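You operate a simulated robot arm through the tools that you are given. There is no shell and no other tool.

Carry out the task below with a simulated robot arm. There is one attempt and no reset: what you move stays moved.

TASK
Refit the pipe link, fix the faults on the status line and run a check that passes.
Fine: the status line names one thing to fix at a time, two in all; wait for 0.1 mbar or less, then press the check key once.
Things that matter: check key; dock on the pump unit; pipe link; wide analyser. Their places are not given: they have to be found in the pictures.

It is judged by the outcome, as a careful person would: the job done as asked, and still so three seconds after it is handed in. It fails if anything else is knocked over, pushed out of place, dropped, spilled or broken.

THE ROBOT
A 7-joint arm with a two-finger parallel gripper, fixed in place. Base frame: the origin is at the foot of the arm, x ahead of it, y to its left, z up. Readings come in m, degrees, newtons and seconds.
Its first joint turns from -132.0 to 132.0 degrees. Payload 3.91 kg.
Tool frame: the origin (TCP) lies between the finger pads and is the grasp point; the fingertips stand 0.03 m ahead of it; z points along the fingers, y is the line along which they close. Largest opening 0.11 m; finger width 0.02, thickness 0.01; the body of the gripper, 0.048 by 0.112 m, starts 0.055 m behind the TCP.
Orientation is told as [roll, pitch, yaw] about the base's x, y, z axes, in that order, counted from this pose: with the fingers straight down and closing along the base's y, the tool's x points along the base's -x, its y along +y and its z along -z.

THE INTERFACE
- The arm moves only by the tool move_arm. Its argument "commands" is a list of rows, each a list of 7 numbers: the shift along the tool's x, y, z in units of 25 mm (1.0 is 25 mm), then the turn, a rotation vector about the tool's x, y, z in units of 8 degrees (1.0 is 8 degrees), then the finger opening in m, from 0 to 0.11. In form: [[dx, dy, dz, ax, ay, az, claw], ...]. A call has 1 to 20 rows; each row shifts and turns the commanded pose from where the row before left it, along the tool's axes as they then stand. A call with a number of a shift or a turn outside -1 to 1 is refused whole. A row lasts 0.2 s, in which the tool goes at most 0.05 m and 8.6 degrees; a call with a longer step from one row to the next is refused whole, and so is a gripper value outside its range. A pose out of reach is approached as far as the arm can. The call stops where the force on the tool passes 40 N (or 10 N more than at its start, if that is more) or the arm is blocked; 0.2 s more then pass. The fingers move at their own pace (about 0.108 m/s each) and stop on an object; they squeeze with about 27 N. The grip force told is the motor's: it shows also when the fingers shut on nothing. Time passes only in rows, and 0.2 s behind the last, so rows that do not move let the fingers close. It gives the time, the measured TCP pose, the force on the tool (base axes), the opening and the grip force at its end, in the units of the frame above (readings bear some noise), with the torque about the TCP (base axes, N m) and any sound that the robot's microphone picked up.
- Cameras (640 x 400 px; columns grow to the right, rows downward): "scene" is fixed at [0.0586, -0.6429, 1.6483]; the picture's right is [0.70, -0.72, 0.00], its down [-0.32, -0.31, -0.89] and it looks along [0.64, 0.62, -0.45] (base axes); focal length 312 px, centre (320, 200). "wrist" rides on the gripper at [0.072, 0.017, -0.103] in the tool frame; the picture's right is [-0.23, 0.97, 0.00], its down [-0.76, -0.18, -0.62] and it looks along [-0.61, -0.14, 0.78] (tool axes); focal length 222 px, centre (320, 200).
- capture(camera): a new picture of that camera. The clock stands still meanwhile.
- locate(camera, pixels): there is no depth. For up to 12 entries [column, row, z] of the newest picture of that camera ("zoom" is the newest enlarged one), the place [x, y] in the base frame at which the ray of that pixel passes the height z, good to about 0.003 m, but the place of the scene camera against the robot may be out by one fixed shift of up to 0.025 m in any direction. The clock stands still meanwhile.
- inspect(camera, box): a new picture of the part [left, top, right, bottom] of that camera's present view, enlarged. The clock stands still meanwhile.
- sign_off(): hands the job in; it is judged then, once.

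Unless the task says otherwise, let go and move clear before handing in.

The tools are called by a JSON object that holds its "method" and its "body". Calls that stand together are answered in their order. move_arm: Moves the arm, as the interface text tells. Its arguments: {"type":"object","properties":{"commands":{"type":"array"}},"required":["commands"]} The other tools are called the same way: capture (camera) takes a picture; locate (camera, pixels) gives the place at which the rays of pixels pass given heights; inspect (camera, box) takes an enlarged picture of a part of a camera's view; sign_off () hands the job in.

At the start:

```text
t: 0.0
eef_pos: [0.4955, 0.5518, 1.2315]
ee_rot: [-0.1, 0.0, 0.0]
contact_force: [-0.6, -0.1, 0.0]
ft_torque: [0.03, 0.0, 0.01]
finger_gap: 0.1099
grasp_force: 0.1
```

scene: 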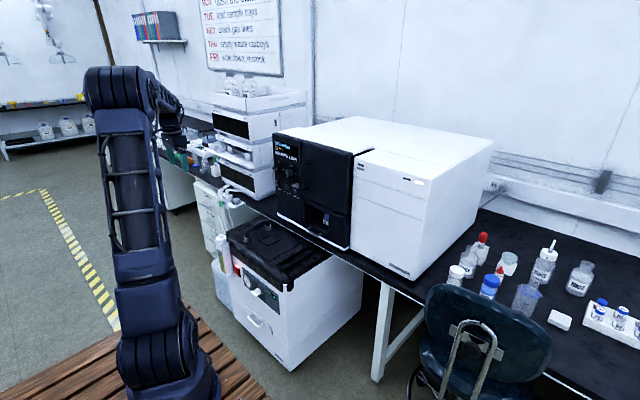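
wrist: 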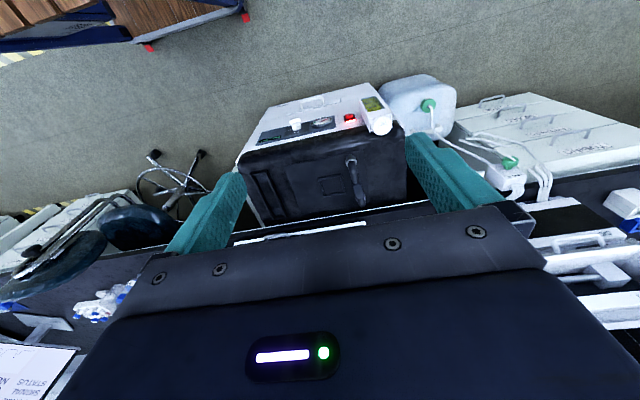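

The scene shows a wide white/black analyser at about (380,190) and a pump unit below the bench at about (290,280). I'll enlarge these areas to find the status line, check key, dock and pipe link.

{"method": "inspect", "body": {"camera": "scene", "box": [200, 190, 380, 380]}}

{"method": "inspect", "body": {"camera": "scene", "box": [260, 110, 440, 290]}}

{"method": "inspect", "body": {"camera": "wrist", "box": [220, 60, 460, 240]}}

{"method": "inspect", "body": {"camera": "scene", "box": [420, 220, 640, 400]}}

```text
2.11 times, centred on (290, 285) of scene
```

zoom: 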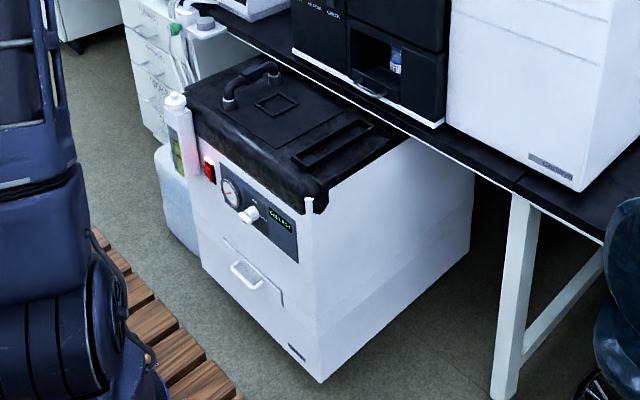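

```text
2.22 times, centred on (350, 200) of scene
```

zoom: 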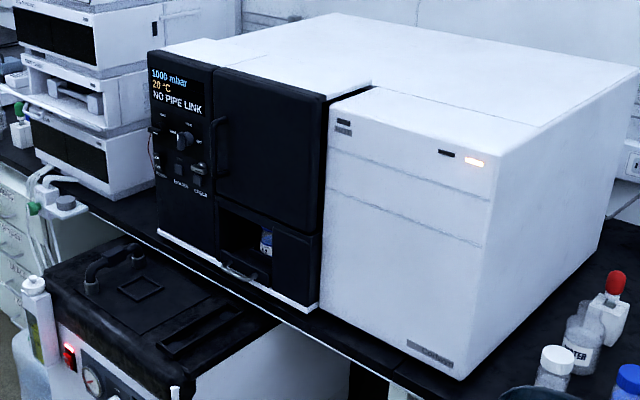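

```text
2.22 times, centred on (340, 150) of wrist
```

zoom: 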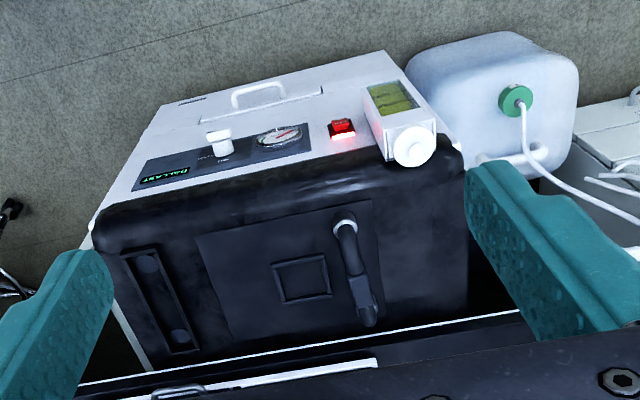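

```text
2.22 times, centred on (530, 310) of scene
```

zoom: 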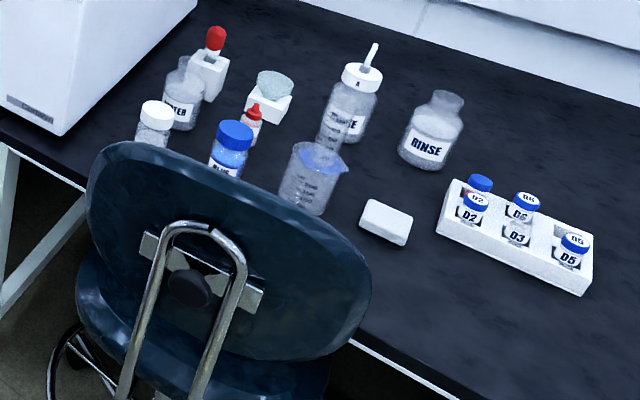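

The analyser's screen reads "1000 mbar, 20 °C, NO PIPE LINK". On the pump lid I see an elbow-like item (wrist ~ (355,175)) and a slot with two round spots (wrist ~ (265,185)); I'll zoom in tighter to tell dock, handle and link apart.

{"method": "inspect", "body": {"camera": "wrist", "box": [235, 130, 335, 220]}}

{"method": "inspect", "body": {"camera": "wrist", "box": [310, 120, 410, 220]}}

{"method": "inspect", "body": {"camera": "scene", "box": [225, 205, 325, 275]}}

{"method": "inspect", "body": {"camera": "scene", "box": [270, 130, 350, 190]}}

{"method": "inspect", "body": {"camera": "scene", "box": [265, 175, 355, 250]}}

{"method": "inspect", "body": {"camera": "scene", "box": [160, 70, 310, 230]}}

```text
4.44 times, centred on (285, 175) of wrist
```

zoom: 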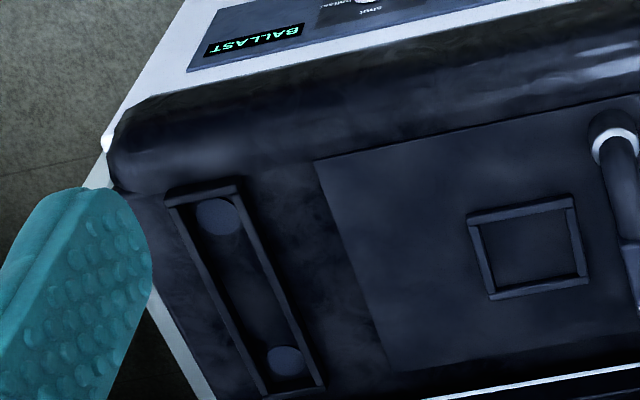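

```text
4.00 times, centred on (360, 170) of wrist
```

zoom: 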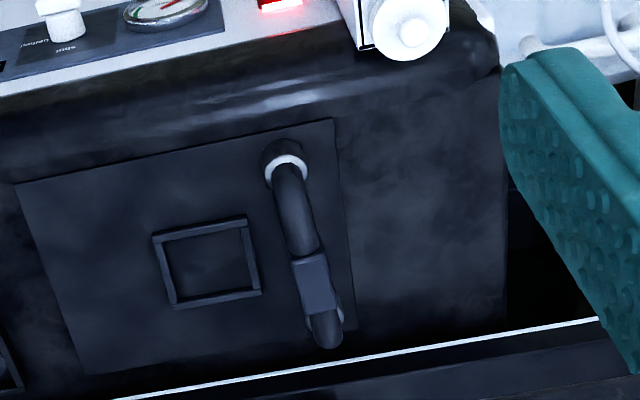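

```text
5.71 times, centred on (275, 240) of scene
```

zoom: 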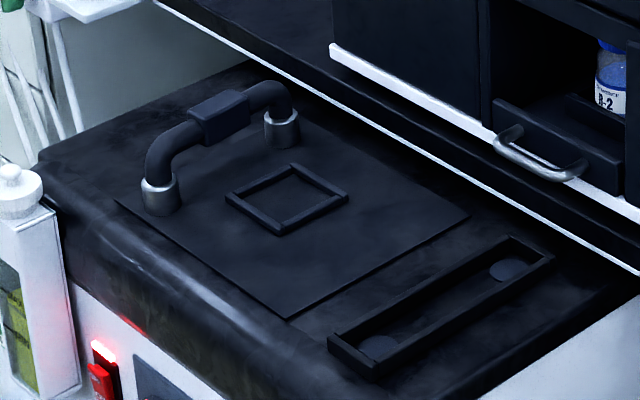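

```text
6.67 times, centred on (310, 160) of scene
```

zoom: 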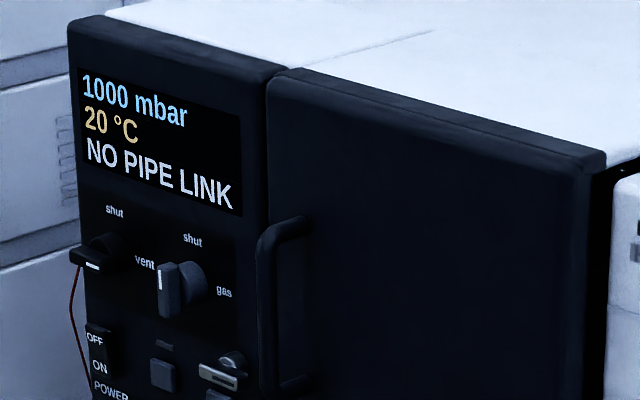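

```text
5.33 times, centred on (310, 212) of scene
```

zoom: 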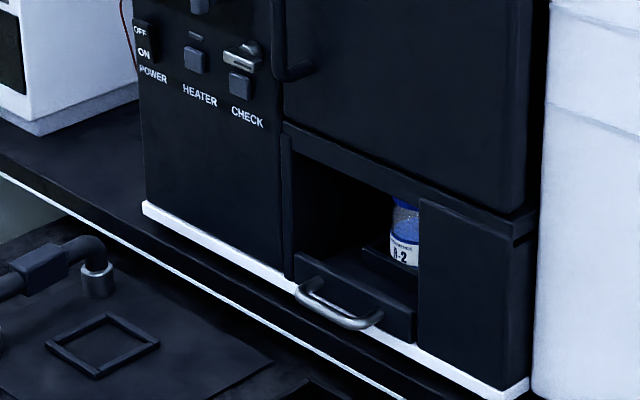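

```text
2.50 times, centred on (235, 150) of scene
```

zoom: 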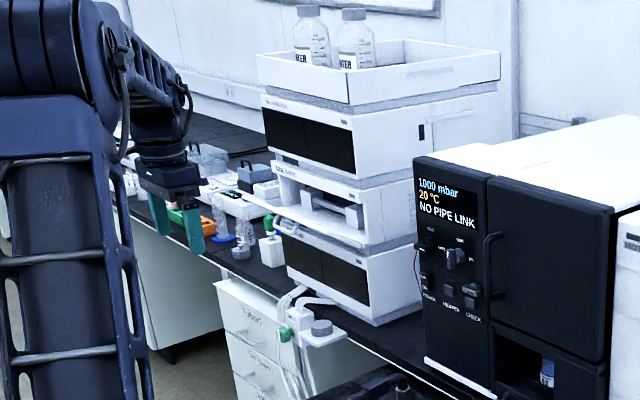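

The pipe link is the U-bend with the two metal collars on the left of the pump lid (scene (247,239) and (268,228)), gripped by its middle block. The dock is the framed slot with two round ports (scene (286,266) and (308,252)). I'll compare rays from both cameras to find the lid's height.

{"method": "locate", "body": {"camera": "scene", "pixels": [[247, 240, 0.4], [247, 240, 0.5], [247, 240, 0.6], [247, 240, 0.7], [268, 229, 0.5], [268, 229, 0.6], [268, 229, 0.7], [285, 266, 0.5], [285, 266, 0.6], [285, 266, 0.7], [308, 252, 0.5], [308, 252, 0.6]]}}

{"method": "capture", "body": {"camera": "wrist"}}

{"method": "locate", "body": {"camera": "wrist", "pixels": [[351.3, 159, 0.4], [351.3, 159, 0.5], [351.3, 159, 0.6], [351.3, 159, 0.7], [362, 201.5, 0.5], [362, 201.5, 0.6], [362, 201.5, 0.7], [262, 179, 0.5], [262, 179, 0.6], [262, 179, 0.7], [277, 211, 0.5], [277, 211, 0.6]]}}

```text
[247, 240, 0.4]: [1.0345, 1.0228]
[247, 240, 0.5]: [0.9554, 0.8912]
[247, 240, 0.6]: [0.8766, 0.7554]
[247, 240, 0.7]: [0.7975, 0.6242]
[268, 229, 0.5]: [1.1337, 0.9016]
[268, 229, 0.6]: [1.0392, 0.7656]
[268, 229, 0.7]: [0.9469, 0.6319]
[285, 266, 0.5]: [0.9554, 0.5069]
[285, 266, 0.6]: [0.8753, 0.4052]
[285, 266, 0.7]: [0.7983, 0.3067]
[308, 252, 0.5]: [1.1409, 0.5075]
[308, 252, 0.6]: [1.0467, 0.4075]
```

```text
taken
```

wrist: 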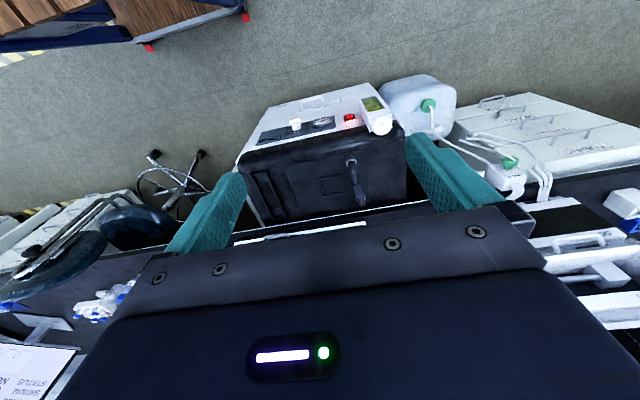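

```text
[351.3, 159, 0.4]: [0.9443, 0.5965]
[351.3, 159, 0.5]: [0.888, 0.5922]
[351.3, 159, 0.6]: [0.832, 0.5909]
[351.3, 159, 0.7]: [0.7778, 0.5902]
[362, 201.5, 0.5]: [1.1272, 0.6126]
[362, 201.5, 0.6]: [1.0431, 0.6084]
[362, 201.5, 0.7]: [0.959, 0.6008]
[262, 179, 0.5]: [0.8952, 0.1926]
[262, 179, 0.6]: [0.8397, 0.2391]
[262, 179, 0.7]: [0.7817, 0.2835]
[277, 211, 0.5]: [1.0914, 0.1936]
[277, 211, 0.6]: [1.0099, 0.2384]
```

Rays agree near z ≈ 0.71: link around (0.86, 0.60), dock around (0.86, 0.29). Next I'll find the heights and edges of the bench and analyser, using the white strip end (scene (277,214), wrist (367,223)) and the bench edge.

{"method": "locate", "body": {"camera": "scene", "pixels": [[277, 214.4, 0.8], [277, 214.4, 0.9], [277, 214.4, 1.0], [345.5, 248.6, 0.8], [345.5, 248.6, 0.9], [345.5, 248.6, 1.0], [325, 225, 0.9], [288, 150, 1.2], [288, 150, 1.3], [274, 133, 1.3], [274, 133, 1.4], [306, 250, 0.7]]}}

{"method": "locate", "body": {"camera": "wrist", "pixels": [[367, 223, 0.8], [367, 223, 0.9], [367, 223, 1.0], [331, 215, 0.7], [331, 215, 0.8], [331, 215, 0.9], [240, 160, 0.7], [262, 179, 0.71], [277, 211, 0.7], [277, 211, 0.71], [351, 159, 0.72], [362, 201, 0.72]]}}

```text
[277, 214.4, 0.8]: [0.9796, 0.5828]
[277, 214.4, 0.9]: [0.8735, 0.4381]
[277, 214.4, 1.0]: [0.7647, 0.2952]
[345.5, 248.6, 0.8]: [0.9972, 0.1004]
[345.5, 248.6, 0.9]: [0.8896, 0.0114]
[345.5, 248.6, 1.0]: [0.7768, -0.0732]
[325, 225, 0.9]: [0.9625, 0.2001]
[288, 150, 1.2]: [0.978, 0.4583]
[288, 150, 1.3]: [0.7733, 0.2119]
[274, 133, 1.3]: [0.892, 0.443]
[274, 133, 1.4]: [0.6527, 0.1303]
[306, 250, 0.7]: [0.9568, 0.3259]
```

```text
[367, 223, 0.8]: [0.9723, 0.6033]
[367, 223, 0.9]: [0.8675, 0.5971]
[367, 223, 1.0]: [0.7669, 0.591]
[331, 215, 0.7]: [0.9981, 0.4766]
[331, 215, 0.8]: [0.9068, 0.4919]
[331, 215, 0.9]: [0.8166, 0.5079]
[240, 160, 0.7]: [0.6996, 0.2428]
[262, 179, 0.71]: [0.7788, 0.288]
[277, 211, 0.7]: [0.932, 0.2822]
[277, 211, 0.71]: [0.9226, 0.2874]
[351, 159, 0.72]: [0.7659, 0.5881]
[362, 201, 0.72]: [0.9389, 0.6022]
```

The bench and analyser strip appear to sit at z ≈ 0.79 with the analyser front near x ≈ 0.97, and the bench edge near x ≈ 0.92. I'll move the hand down and forward in free space for closer wrist views.

{"method": "move_arm", "body": {"commands": [[-0.62, -0.4, 0.8, 0, 0, 0, 0.11], [-0.62, -0.4, 0.8, 0, 0, 0, 0.11], [-0.62, -0.4, 0.8, 0, 0, 0, 0.11], [-0.62, -0.4, 0.8, 0, 0, 0, 0.11], [-0.62, -0.4, 0.8, 0, 0, 0, 0.11], [-0.62, -0.4, 0.8, 0, 0, 0, 0.11], [-0.62, -0.4, 0.8, 0, 0, 0, 0.11], [-0.62, -0.4, 0.8, 0, 0, 0, 0.11], [0, 0, 0, 0, 0, 0, 0.11]]}}

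{"method": "capture", "body": {"camera": "wrist"}}

{"method": "capture", "body": {"camera": "scene"}}

```text
t: 2.0
eef_pos: [0.6227, 0.4742, 1.071]
ee_rot: [-0.1, 0.0, 0.0]
contact_force: [0.2, -0.5, 0.5]
ft_torque: [-0.01, -0.02, -0.03]
finger_gap: 0.11
grasp_force: 0.0
```

```text
taken
```

wrist: 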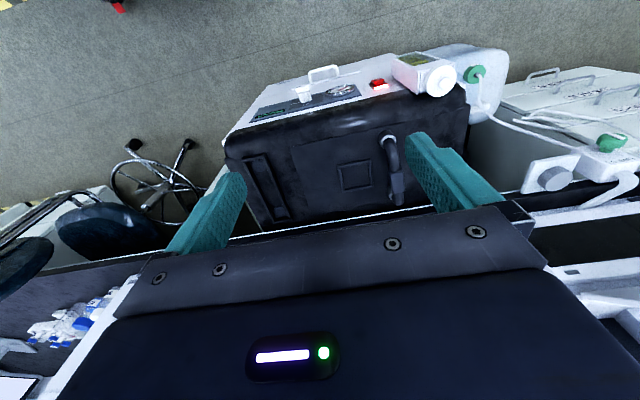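

```text
taken
```

scene: 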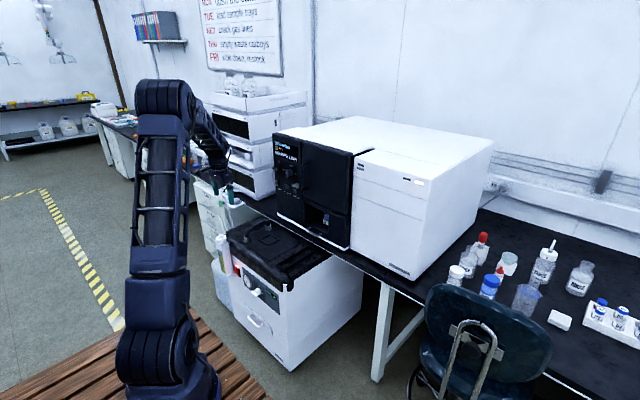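

The hand now sees the pump lid with the link at wrist (392,170) and the slot at (267,190). I'll zoom in for exact points.

{"method": "inspect", "body": {"camera": "wrist", "box": [340, 110, 440, 220]}}

{"method": "locate", "body": {"camera": "zoom", "pixels": [[320, 200, 0.7]]}}

{"method": "inspect", "body": {"camera": "wrist", "box": [215, 140, 325, 240]}}

```text
3.64 times, centred on (390, 165) of wrist
```

zoom: 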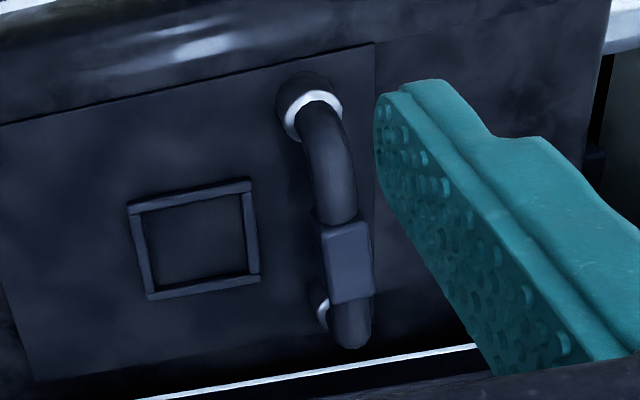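

```text
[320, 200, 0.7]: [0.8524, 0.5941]
```

```text
4.00 times, centred on (270, 190) of wrist
```

zoom: 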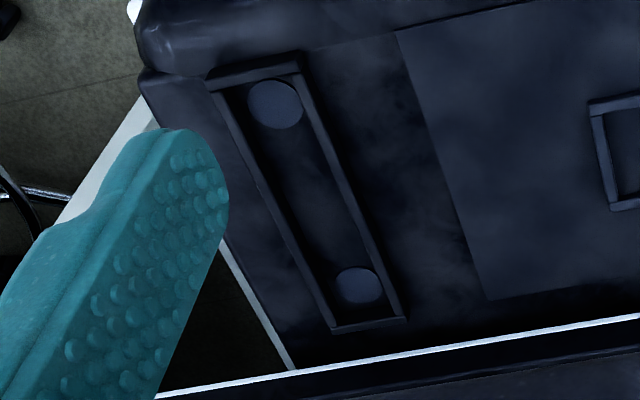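

I'll get the height of the dock ports (wrist (258.8,165.8) and (279.3,211.5)) and the link from this second view, to triangulate.

{"method": "locate", "body": {"camera": "wrist", "pixels": [[258.75, 165.75, 0.65], [258.75, 165.75, 0.7], [258.75, 165.75, 0.75], [279.25, 211.5, 0.65], [279.25, 211.5, 0.7], [279.25, 211.5, 0.75], [388, 138, 0.7], [388, 138, 0.75], [395, 184, 0.75], [395, 184, 0.8], [265, 234, 0.7], [265, 234, 0.8]]}}

```text
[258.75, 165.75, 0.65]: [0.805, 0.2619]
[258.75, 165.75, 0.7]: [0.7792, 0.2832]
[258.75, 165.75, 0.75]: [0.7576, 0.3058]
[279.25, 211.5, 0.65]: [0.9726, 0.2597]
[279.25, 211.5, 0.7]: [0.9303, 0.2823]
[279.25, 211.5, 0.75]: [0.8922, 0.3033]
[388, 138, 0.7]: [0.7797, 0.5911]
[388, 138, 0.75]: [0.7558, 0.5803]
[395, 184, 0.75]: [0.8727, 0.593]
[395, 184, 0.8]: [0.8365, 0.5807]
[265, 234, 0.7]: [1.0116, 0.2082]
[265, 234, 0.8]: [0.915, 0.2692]
```

The two views are too nearly collinear to fix heights, so I'll move further right and lower for a better baseline.

{"method": "move_arm", "body": {"commands": [[-0.6, -0.8, 0.8, 0, 0, 0, 0.11], [-0.6, -0.8, 0.8, 0, 0, 0, 0.11], [-0.6, -0.8, 0.8, 0, 0, 0, 0.11], [-0.6, -0.8, 0.8, 0, 0, 0, 0.11], [-0.6, -0.8, 0.8, 0, 0, 0, 0.11], [-0.6, -0.8, 0.8, 0, 0, 0, 0.11], [0, 0, 0, 0, 0, 0, 0.11]]}}

{"method": "capture", "body": {"camera": "wrist"}}

{"method": "capture", "body": {"camera": "scene"}}

```text
t: 3.6
eef_pos: [0.7103, 0.3537, 0.9504]
ee_rot: [0.1, 0.0, 0.0]
contact_force: [0.4, 0.8, 0.2]
ft_torque: [-0.01, 0.02, 0.02]
finger_gap: 0.1099
grasp_force: 0.1
```

```text
taken
```

wrist: 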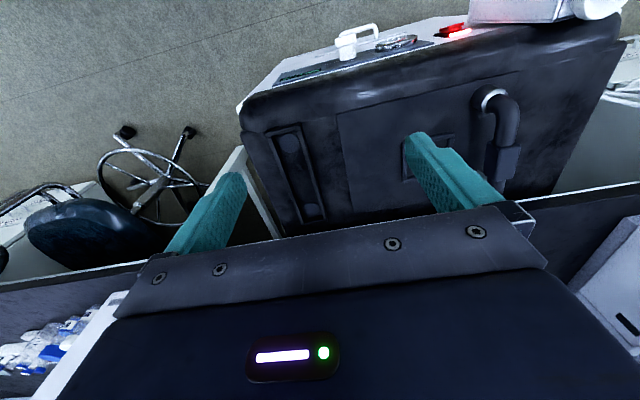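

```text
taken
```

scene: 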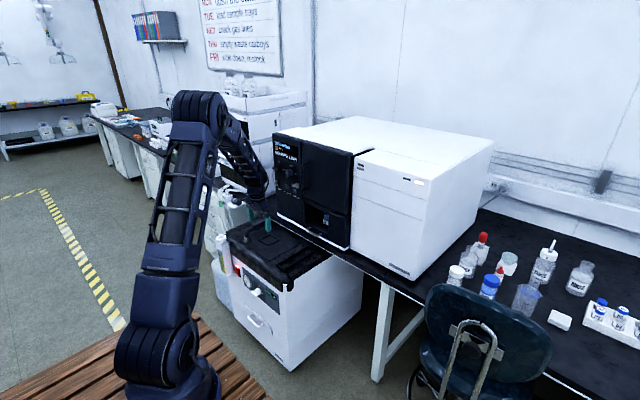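

Now the slot shows at wrist (300,175) and the link at (495,130) from a new angle. I'll zoom both for exact pixels.

{"method": "inspect", "body": {"camera": "wrist", "box": [240, 110, 370, 240]}}

{"method": "inspect", "body": {"camera": "wrist", "box": [440, 70, 560, 210]}}

{"method": "inspect", "body": {"camera": "wrist", "box": [300, 10, 480, 110]}}

```text
3.08 times, centred on (305, 175) of wrist
```

zoom: 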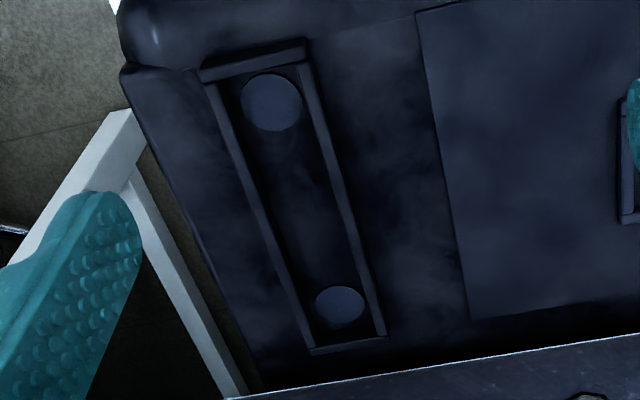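

```text
2.86 times, centred on (500, 140) of wrist
```

zoom: 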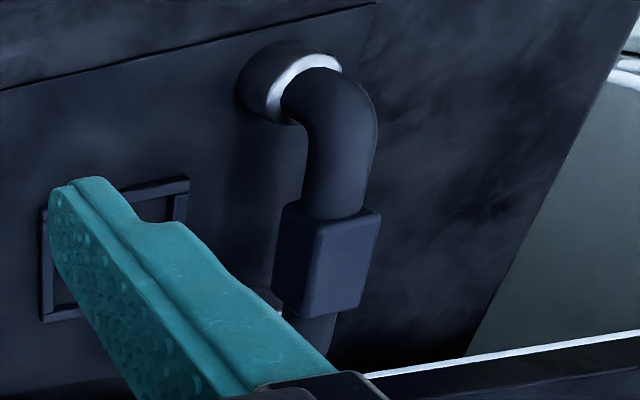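

```text
3.56 times, centred on (390, 60) of wrist
```

zoom: 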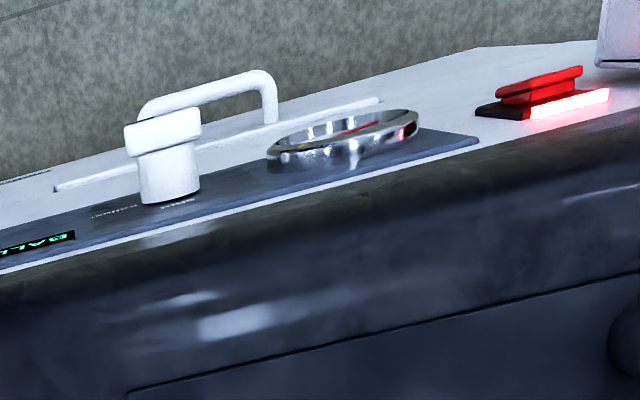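

{"method": "locate", "body": {"camera": "wrist", "pixels": [[289.1, 143.5, 0.65], [289.1, 143.5, 0.7], [289.1, 143.5, 0.75], [311.5, 209.8, 0.65], [311.5, 209.8, 0.7], [311.5, 209.8, 0.75], [496.5, 101.5, 0.7], [496.5, 101.5, 0.75], [502.5, 161.7, 0.7], [502.5, 161.7, 0.75], [502.5, 161.7, 0.8], [530, 195, 0.78]]}}

```text
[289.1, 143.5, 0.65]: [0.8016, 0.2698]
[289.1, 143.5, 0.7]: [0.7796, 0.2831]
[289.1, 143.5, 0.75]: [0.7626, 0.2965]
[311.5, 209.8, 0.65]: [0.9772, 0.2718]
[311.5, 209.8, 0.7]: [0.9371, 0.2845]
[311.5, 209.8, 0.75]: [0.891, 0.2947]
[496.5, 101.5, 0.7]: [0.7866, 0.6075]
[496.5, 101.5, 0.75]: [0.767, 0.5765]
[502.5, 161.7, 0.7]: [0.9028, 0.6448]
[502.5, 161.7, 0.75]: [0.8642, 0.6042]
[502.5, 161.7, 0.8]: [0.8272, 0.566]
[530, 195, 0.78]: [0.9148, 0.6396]
```

The three views agree on the dock ports: (0.780,0.283) and (0.934,0.283) at z≈0.700, and the link block near (0.853,0.588,0.77). The bench edge height is still uncertain, so I'll go lower, between the slot and link, for a flatter view.

{"method": "move_arm", "body": {"commands": [[-0.5, 0.57, 0.8, 0, 0, 0, 0.11], [-0.5, 0.57, 0.8, 0, 0, 0, 0.11], [-0.5, 0.57, 0.8, 0, 0, 0, 0.11], [-0.5, 0.57, 0.8, 0, 0, 0, 0.11], [-0.5, 0.57, 0.8, 0, 0, 0, 0.11], [-0.5, 0.57, 0.8, 0, 0, 0, 0.11], [0, 0, 0, 0, 0, 0, 0.11]]}}

{"method": "capture", "body": {"camera": "wrist"}}

{"method": "inspect", "body": {"camera": "scene", "box": [200, 130, 360, 290]}}

```text
t: 5.2
eef_pos: [0.7848, 0.4371, 0.832]
ee_rot: [0.0, 0.0, -0.1]
contact_force: [0.4, -0.2, 0.1]
ft_torque: [0.0, -0.02, -0.01]
finger_gap: 0.1101
grasp_force: 0.1
```

```text
taken
```

wrist: 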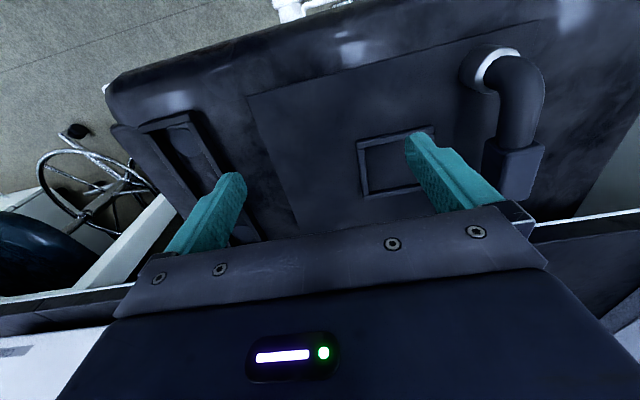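

```text
2.50 times, centred on (280, 210) of scene
```

zoom: 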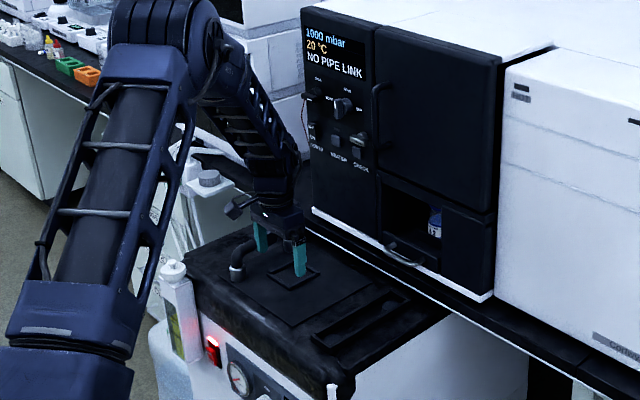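

{"method": "inspect", "body": {"camera": "wrist", "box": [440, 30, 640, 240]}}

{"method": "locate", "body": {"camera": "wrist", "pixels": [[580, 219, 0.7], [580, 219, 0.75], [580, 219, 0.78], [580, 219, 0.8], [52, 298, 0.75], [52, 298, 0.78], [52, 298, 0.8], [515, 172, 0.74], [515, 172, 0.77], [515, 172, 0.8], [495, 68, 0.7], [495, 68, 0.73]]}}

```text
1.90 times, centred on (540, 135) of wrist
```

zoom: 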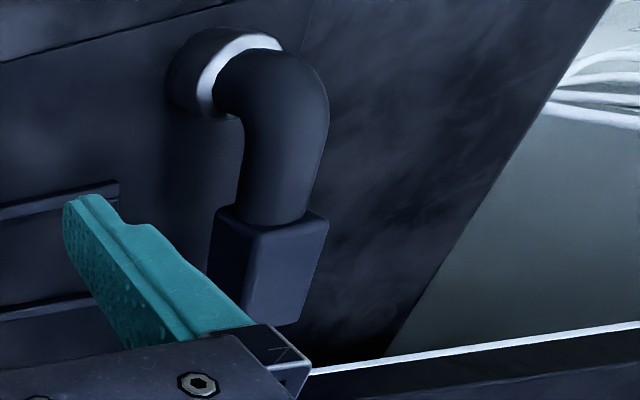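

```text
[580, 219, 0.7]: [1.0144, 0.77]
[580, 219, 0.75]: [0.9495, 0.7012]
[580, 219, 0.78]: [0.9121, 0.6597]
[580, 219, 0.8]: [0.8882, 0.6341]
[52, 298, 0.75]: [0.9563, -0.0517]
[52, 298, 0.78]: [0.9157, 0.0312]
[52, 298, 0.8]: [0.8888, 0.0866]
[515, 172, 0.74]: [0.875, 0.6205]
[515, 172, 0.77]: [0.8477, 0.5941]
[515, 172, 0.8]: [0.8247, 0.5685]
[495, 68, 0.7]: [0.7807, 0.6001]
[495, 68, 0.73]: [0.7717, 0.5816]
```

The flatter view puts the bench edge near z≈0.73, x≈0.97, clear of the link, whose pipe axis is at y≈0.588, z≈0.765. I'll rise and move above the link's block to test reach there.

{"method": "move_arm", "body": {"commands": [[0, 0, -0.9, 0, 0, 0, 0.11], [0, 0, -0.9, 0, 0, 0, 0.11], [0, 0, -0.9, 0, 0, 0, 0.11], [0, 0, -0.9, 0, 0, 0, 0.11], [-0.4, 0.863, 0, 0, 0, 0, 0.11], [-0.4, 0.863, 0, 0, 0, 0, 0.11], [-0.4, 0.863, 0, 0, 0, 0, 0.11], [-0.4, 0.863, 0, 0, 0, 0, 0.11], [-0.4, 0.863, 0, 0, 0, 0, 0.11], [-0.4, 0.863, 0, 0, 0, 0, 0.11], [-0.4, 0.863, 0, 0, 0, 0, 0.11], [0, 0, 0, 0, 0, 0, 0.11]]}}

{"method": "capture", "body": {"camera": "wrist"}}

{"method": "inspect", "body": {"camera": "scene", "box": [200, 130, 360, 290]}}

```text
t: 7.8
eef_pos: [0.8549, 0.5892, 0.9213]
ee_rot: [0.1, -0.1, -0.1]
contact_force: [-0.1, 0.1, -0.1]
ft_torque: [0.01, -0.02, 0.0]
finger_gap: 0.11
grasp_force: 0.0
```

```text
taken
```

wrist: 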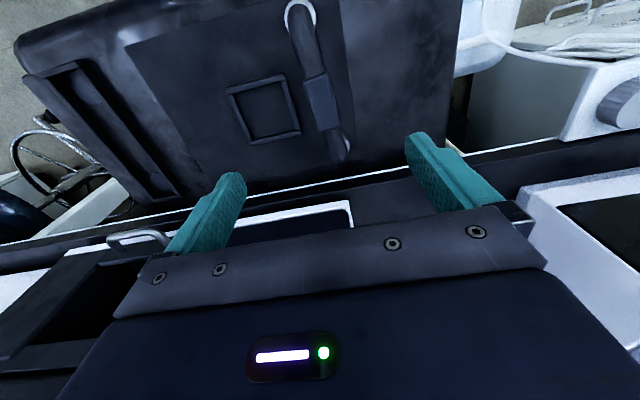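

```text
2.50 times, centred on (280, 210) of scene
```

zoom: 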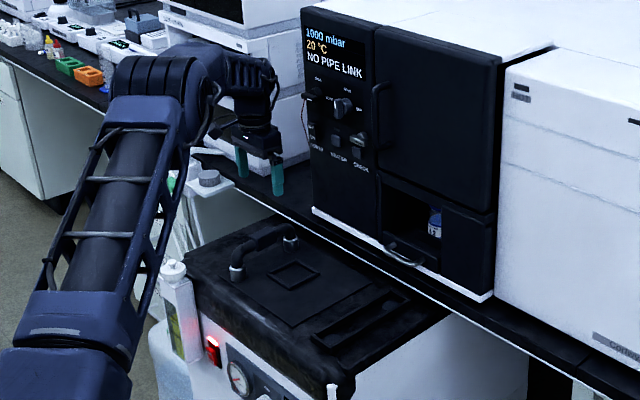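

The arm reaches above the link with the tool vertical. The link shows at wrist (320,85); I'll zoom to align precisely.

{"method": "inspect", "body": {"camera": "wrist", "box": [250, 0, 400, 170]}}

{"method": "locate", "body": {"camera": "wrist", "pixels": [[302, 18, 0.73], [302, 18, 0.7], [320, 100, 0.77], [320, 100, 0.75], [345, 145, 0.73], [345, 145, 0.7], [340, 205, 0.77], [340, 190, 0.73]]}}

```text
2.35 times, centred on (325, 85) of wrist
```

zoom: 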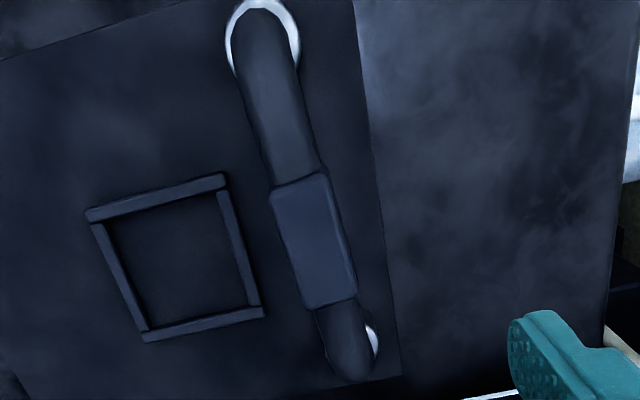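

```text
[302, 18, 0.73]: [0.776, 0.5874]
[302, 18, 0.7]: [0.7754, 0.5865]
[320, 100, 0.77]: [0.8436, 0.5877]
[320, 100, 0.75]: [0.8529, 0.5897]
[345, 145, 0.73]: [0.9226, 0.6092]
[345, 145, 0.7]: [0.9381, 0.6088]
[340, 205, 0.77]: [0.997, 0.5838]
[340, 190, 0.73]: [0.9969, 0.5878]
```

Link axis y≈0.588 and block centre x≈0.850 agree with the TCP at (0.855,0.589). I'll descend straight down to z≈0.77 with fingers open.

{"method": "move_arm", "body": {"commands": [[0.15, 0, 0.85, 0, 0, 0, 0.11], [0, 0, 0.85, 0, 0, 0, 0.11], [0, 0, 0.85, 0, 0, 0, 0.11], [0, 0, 0.85, 0, 0, 0, 0.11], [0, 0, 0.85, 0, 0, 0, 0.11], [0, 0, 0.85, 0, 0, 0, 0.11], [0, 0, 0.85, 0, 0, 0, 0.11], [0, 0, 0, 0, 0, 0, 0.11]]}}

{"method": "capture", "body": {"camera": "wrist"}}

{"method": "inspect", "body": {"camera": "scene", "box": [220, 170, 320, 270]}}

```text
t: 9.6
eef_pos: [0.8512, 0.5893, 0.7717]
ee_rot: [0.0, -0.1, -0.1]
contact_force: [-0.3, -0.1, 1.1]
ft_torque: [0.0, 0.01, -0.01]
finger_gap: 0.1102
grasp_force: 0.1
```

```text
taken
```

wrist: 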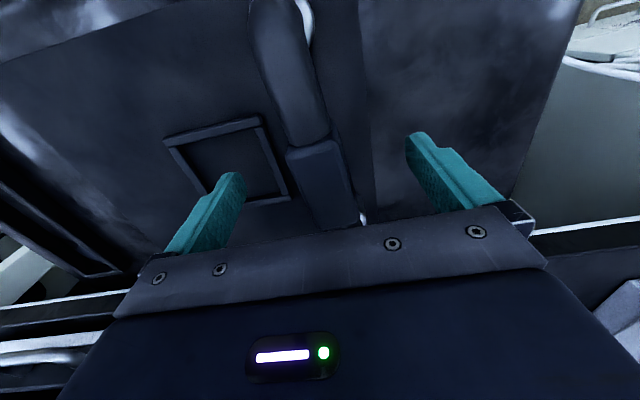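

```text
4.00 times, centred on (270, 220) of scene
```

zoom: 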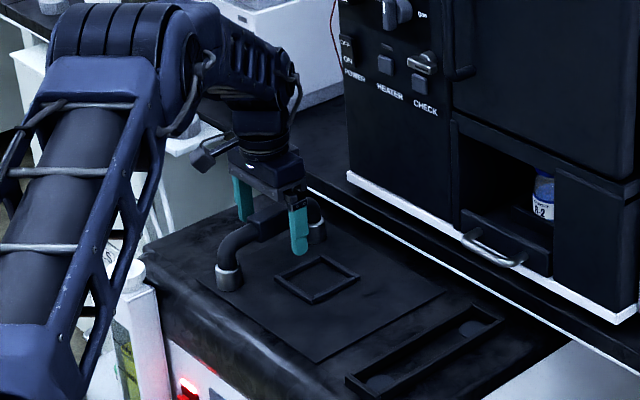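

The fingers straddle the block evenly (tips at wrist (235,180) and (415,145), block at (325,180)), with no contact force. I'll close on it.

{"method": "move_arm", "body": {"commands": [[0, 0, 0, 0, 0, 0, 0.0], [0, 0, 0, 0, 0, 0, 0.0], [0, 0, 0, 0, 0, 0, 0.0], [0, 0, 0, 0, 0, 0, 0.0], [0, 0, 0, 0, 0, 0, 0.0]]}}

{"method": "capture", "body": {"camera": "wrist"}}

{"method": "inspect", "body": {"camera": "scene", "box": [220, 170, 320, 270]}}

```text
t: 10.8
eef_pos: [0.8506, 0.5886, 0.7723]
ee_rot: [0.0, -0.1, 0.0]
contact_force: [-0.9, 0.4, 3.1]
ft_torque: [-0.04, 0.04, 0.1]
finger_gap: 0.0279
grasp_force: 26.7
```

```text
taken
```

wrist: 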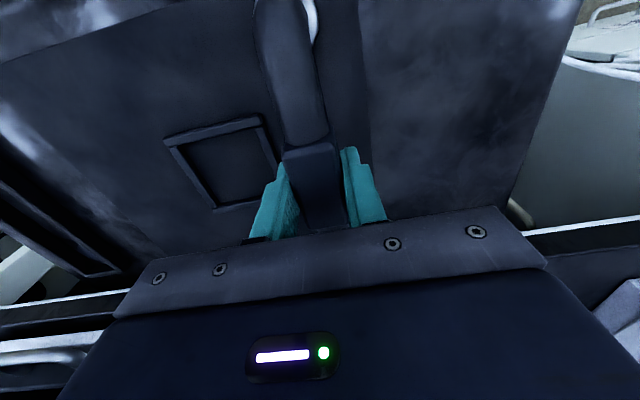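

```text
4.00 times, centred on (270, 220) of scene
```

zoom: 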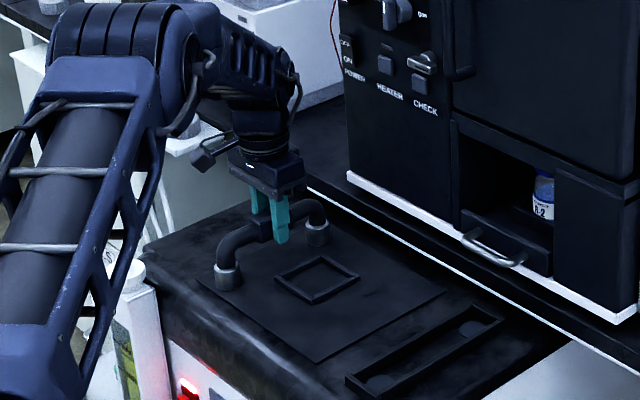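

Gripped: opening 0.028 m at 27 N. I'll lift straight up slowly.

{"method": "move_arm", "body": {"commands": [[0, 0, -0.3, 0, 0, 0, 0.0], [0, 0, -0.4, 0, 0, 0, 0.0], [0, 0, -0.5, 0, 0, 0, 0.0], [0, 0, -0.6, 0, 0, 0, 0.0], [0, 0, -0.6, 0, 0, 0, 0.0], [0, 0, 0, 0, 0, 0, 0.0]]}}

{"method": "capture", "body": {"camera": "wrist"}}

{"method": "inspect", "body": {"camera": "scene", "box": [220, 170, 320, 270]}}

```text
t: 12.2
eef_pos: [0.8514, 0.5871, 0.8319]
ee_rot: [0.0, 0.0, 0.0]
contact_force: [-0.2, 0.2, -2.6]
ft_torque: [-0.02, 0.01, 0.05]
finger_gap: 0.0279
grasp_force: 27.4
```

```text
taken
```

wrist: 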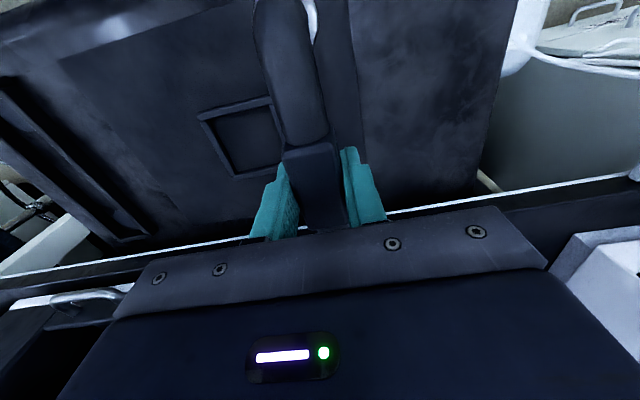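

```text
4.00 times, centred on (270, 220) of scene
```

zoom: 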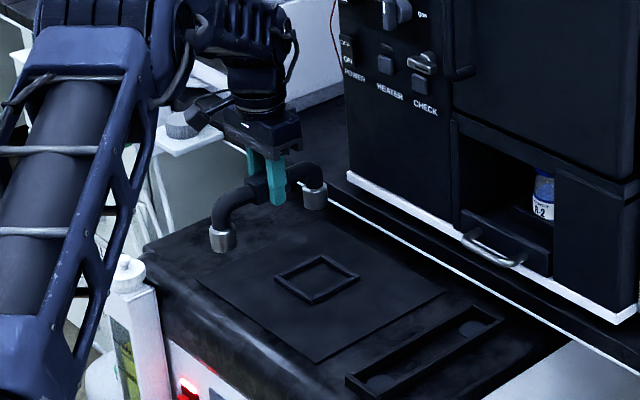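

The link is lifted and level (2.6 N weight). The dock is about −0.305 m in y and +0.004 m in x from where it stood; I'll carry it across at this height.

{"method": "move_arm", "body": {"commands": [[-0.01, -0.5, 0, 0, 0, 0, 0], [-0.01, -0.9, 0, 0, 0, 0, 0], [-0.01, -0.9, 0, 0, 0, 0, 0], [-0.01, -0.9, 0, 0, 0, 0, 0], [-0.01, -0.9, 0, 0, 0, 0, 0], [-0.01, -0.9, 0, 0, 0, 0, 0], [-0.01, -0.9, 0, 0, 0, 0, 0], [-0.01, -0.9, 0, 0, 0, 0, 0], [-0.01, -0.9, 0, 0, 0, 0, 0], [-0.01, -0.9, 0, 0, 0, 0, 0], [-0.01, -0.9, 0, 0, 0, 0, 0], [-0.01, -0.9, 0, 0, 0, 0, 0], [-0.02, -0.9, 0, 0, 0, 0, 0], [-0.02, -0.86, 0, 0, 0, 0, 0], [0, 0, 0, 0, 0, 0, 0], [0, 0, 0, 0, 0, 0, 0]]}}

{"method": "capture", "body": {"camera": "wrist"}}

{"method": "inspect", "body": {"camera": "scene", "box": [250, 200, 340, 280]}}

```text
t: 15.6
eef_pos: [0.8533, 0.2857, 0.8326]
ee_rot: [0.0, 0.0, 0.1]
contact_force: [0.4, 1.0, -2.0]
ft_torque: [0.0, 0.03, 0.01]
finger_gap: 0.0275
grasp_force: 27.1
```

```text
taken
```

wrist: 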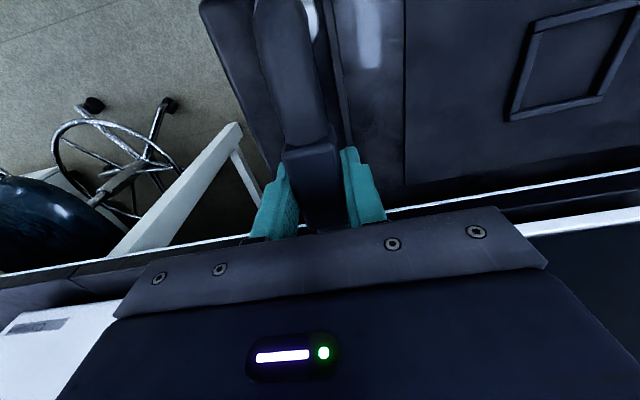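

```text
5.00 times, centred on (295, 240) of scene
```

zoom: 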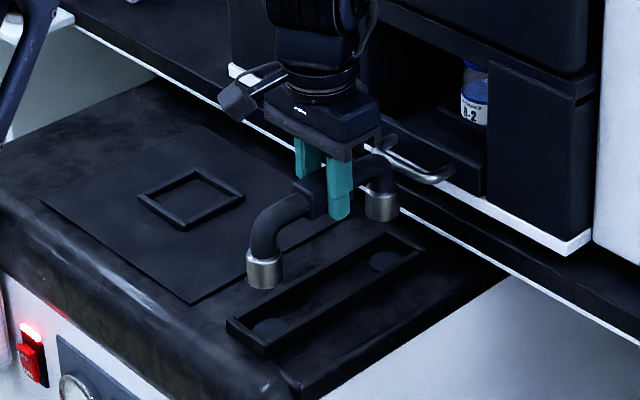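

The collars hang almost straight above the ports (front collar zoom (265,283) over port (270,327); back (382,215) over (385,260)). I'll look closer to refine alignment before lowering.

{"method": "inspect", "body": {"camera": "scene", "box": [270, 240, 302, 275]}}

{"method": "inspect", "body": {"camera": "scene", "box": [292, 228, 326, 262]}}

{"method": "inspect", "body": {"camera": "wrist", "box": [190, 0, 400, 130]}}

```text
11.43 times, centred on (286, 258) of scene
```

zoom: 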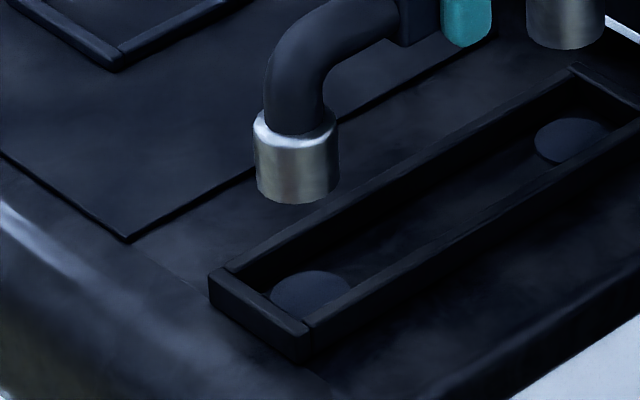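

```text
11.76 times, centred on (309, 245) of scene
```

zoom: 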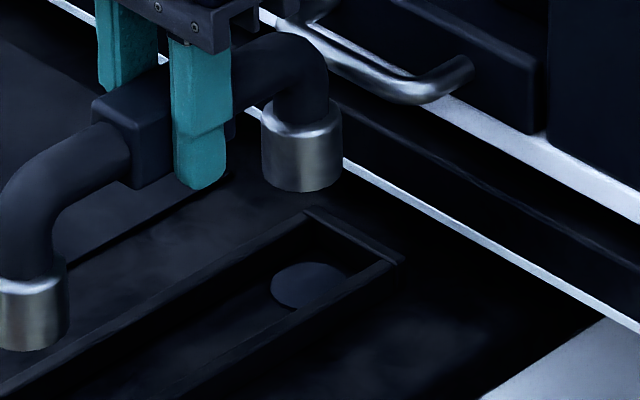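

```text
3.05 times, centred on (295, 65) of wrist
```

zoom: 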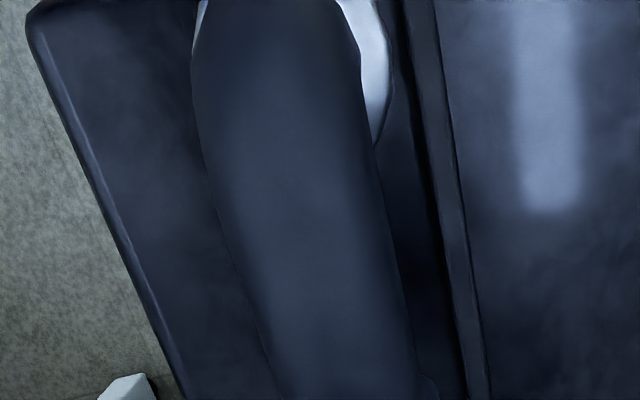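

Measured ellipses give collars needing +0.003 m in x and about 0 in y. I'll apply that and lower most of the way (45 mm), then check.

{"method": "move_arm", "body": {"commands": [[-0.12, 0, 0, 0, 0, 0, 0], [0, 0, 0.4, 0, 0, 0, 0], [0, 0, 0.5, 0, 0, 0, 0], [0, 0, 0.5, 0, 0, 0, 0], [0, 0, 0.3, 0, 0, 0, 0], [0, 0, 0, 0, 0, 0, 0]]}}

{"method": "inspect", "body": {"camera": "scene", "box": [270, 240, 302, 275]}}

{"method": "inspect", "body": {"camera": "scene", "box": [292, 228, 326, 262]}}

```text
t: 17.0
eef_pos: [0.8577, 0.2838, 0.7905]
ee_rot: [0.0, 0.0, -0.1]
contact_force: [-0.8, -0.1, -2.4]
ft_torque: [-0.02, -0.02, 0.01]
finger_gap: 0.0276
grasp_force: 26.9
```

```text
11.43 times, centred on (286, 258) of scene
```

zoom: 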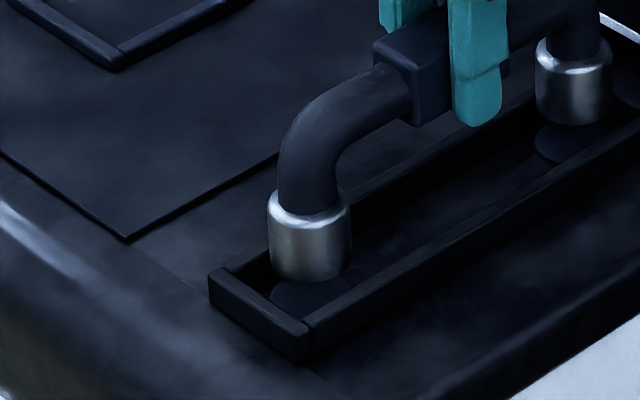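

```text
11.76 times, centred on (309, 245) of scene
```

zoom: 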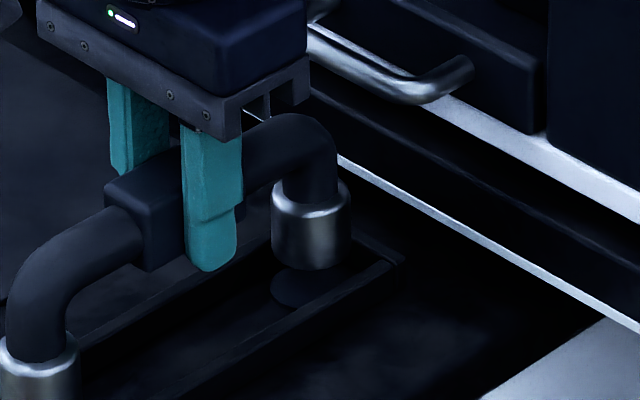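

Both collars are now right over their ports. I'll lower the rest gently, in small steps.

{"method": "move_arm", "body": {"commands": [[0, 0, 0.15, 0, 0, 0, 0], [0, 0, 0.15, 0, 0, 0, 0], [0, 0, 0.15, 0, 0, 0, 0], [0, 0, 0.15, 0, 0, 0, 0], [0, 0, 0.08, 0, 0, 0, 0], [0, 0, 0, 0, 0, 0, 0]]}}

{"method": "inspect", "body": {"camera": "scene", "box": [250, 200, 340, 280]}}

{"method": "inspect", "body": {"camera": "scene", "box": [270, 130, 350, 190]}}

```text
t: 18.4
eef_pos: [0.8573, 0.2835, 0.7733]
ee_rot: [0.0, 0.0, 0.0]
contact_force: [-0.1, 0.3, -2.6]
ft_torque: [0.02, -0.01, -0.03]
finger_gap: 0.0279
grasp_force: 27.1
```

```text
5.00 times, centred on (295, 240) of scene
```

zoom: 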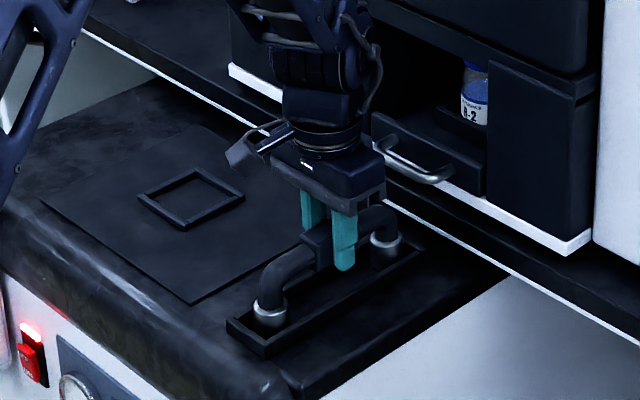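

```text
6.67 times, centred on (310, 160) of scene
```

zoom: 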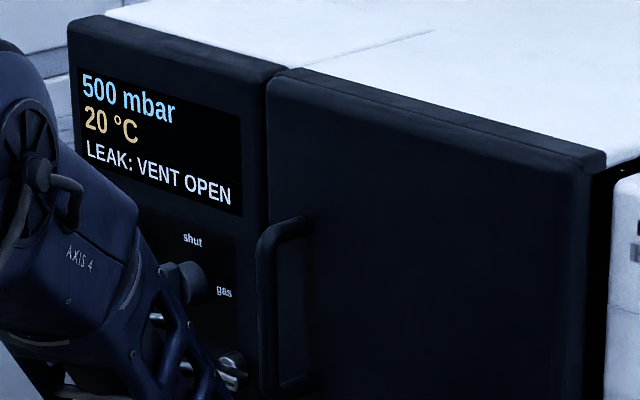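

The screen now reads "500 mbar … LEAK: VENT OPEN", so the link is detected in the dock. The force still shows only its weight, so I'll lower a couple of mm more until it seats.

{"method": "move_arm", "body": {"commands": [[0, 0, 0.06, 0, 0, 0, 0], [0, 0, 0.06, 0, 0, 0, 0], [0, 0, 0, 0, 0, 0, 0]]}}

```text
t: 19.2
eef_pos: [0.8566, 0.2843, 0.7695]
ee_rot: [0.1, 0.1, 0.0]
contact_force: [-0.5, -0.3, -2.7]
ft_torque: [0.03, 0.0, -0.03]
finger_gap: 0.0277
grasp_force: 27.0
```

{"method": "move_arm", "body": {"commands": [[0, 0, 0.06, 0, 0, 0, 0], [0, 0, 0.06, 0, 0, 0, 0], [0, 0, 0, 0, 0, 0, 0]]}}

{"method": "inspect", "body": {"camera": "scene", "box": [270, 235, 320, 275]}}

```text
t: 20.0
eef_pos: [0.8586, 0.2841, 0.7689]
ee_rot: [0.1, -0.1, 0.0]
contact_force: [-0.8, 0.6, 19.0]
ft_torque: [-0.04, -0.03, -0.03]
finger_gap: 0.0279
grasp_force: 27.1
```

```text
10.00 times, centred on (295, 255) of scene
```

zoom: 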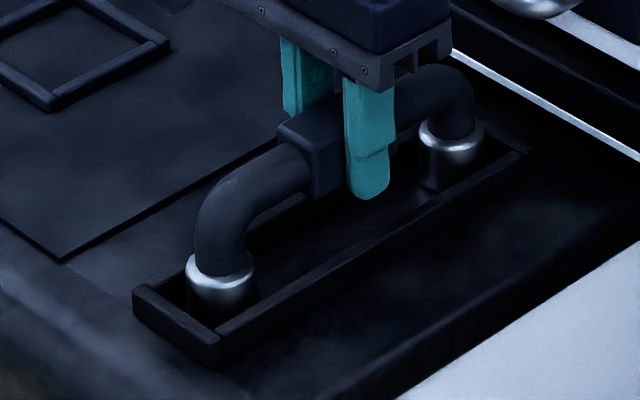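

The link is seated (19 N contact). I'll relax slightly, open the fingers and rise clear.

{"method": "move_arm", "body": {"commands": [[0, 0, -0.08, 0, 0, 0, 0.0], [0, 0, 0, 0, 0, 0, 0.07], [0, 0, 0, 0, 0, 0, 0.07], [0, 0, 0, 0, 0, 0, 0.07], [0, 0, -0.4, 0, 0, 0, 0.07], [0, 0, -0.8, 0, 0, 0, 0.07], [0, 0, -0.8, 0, 0, 0, 0.07], [0, 0, -0.8, 0, 0, 0, 0.07], [0, 0, 0, 0, 0, 0, 0.07]]}}

{"method": "inspect", "body": {"camera": "scene", "box": [270, 220, 330, 275]}}

{"method": "inspect", "body": {"camera": "scene", "box": [260, 120, 360, 200]}}

{"method": "capture", "body": {"camera": "wrist"}}

```text
t: 22.0
eef_pos: [0.8566, 0.2846, 0.8374]
ee_rot: [0.0, 0.0, 0.0]
contact_force: [-0.4, 0.6, -0.6]
ft_torque: [0.03, 0.0, 0.02]
finger_gap: 0.07
grasp_force: 0.1
```

```text
7.27 times, centred on (300, 248) of scene
```

zoom: 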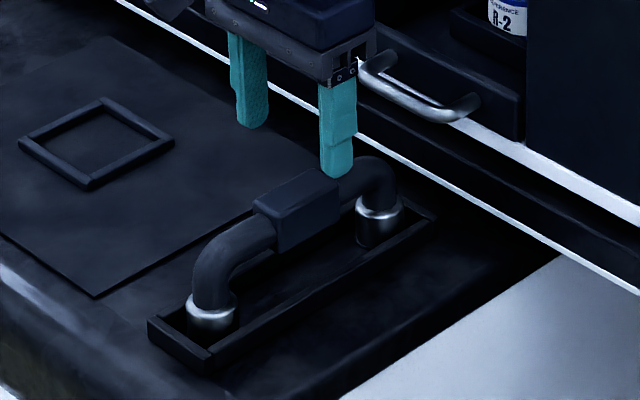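

```text
5.00 times, centred on (310, 160) of scene
```

zoom: 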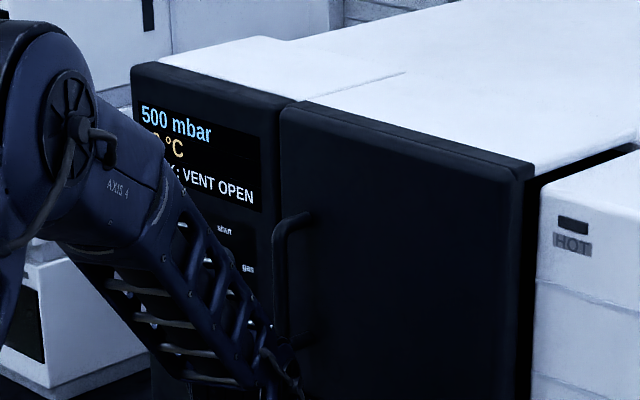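

```text
taken
```

wrist: 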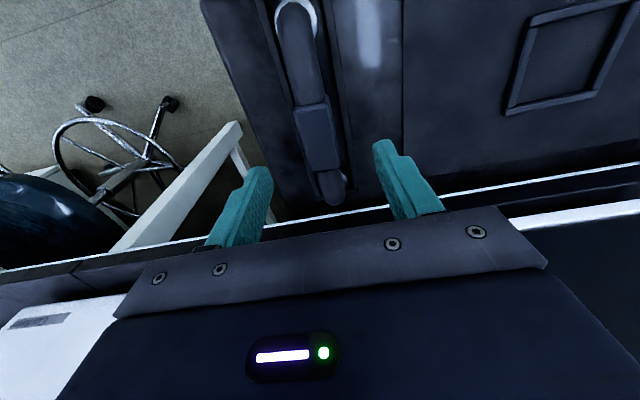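

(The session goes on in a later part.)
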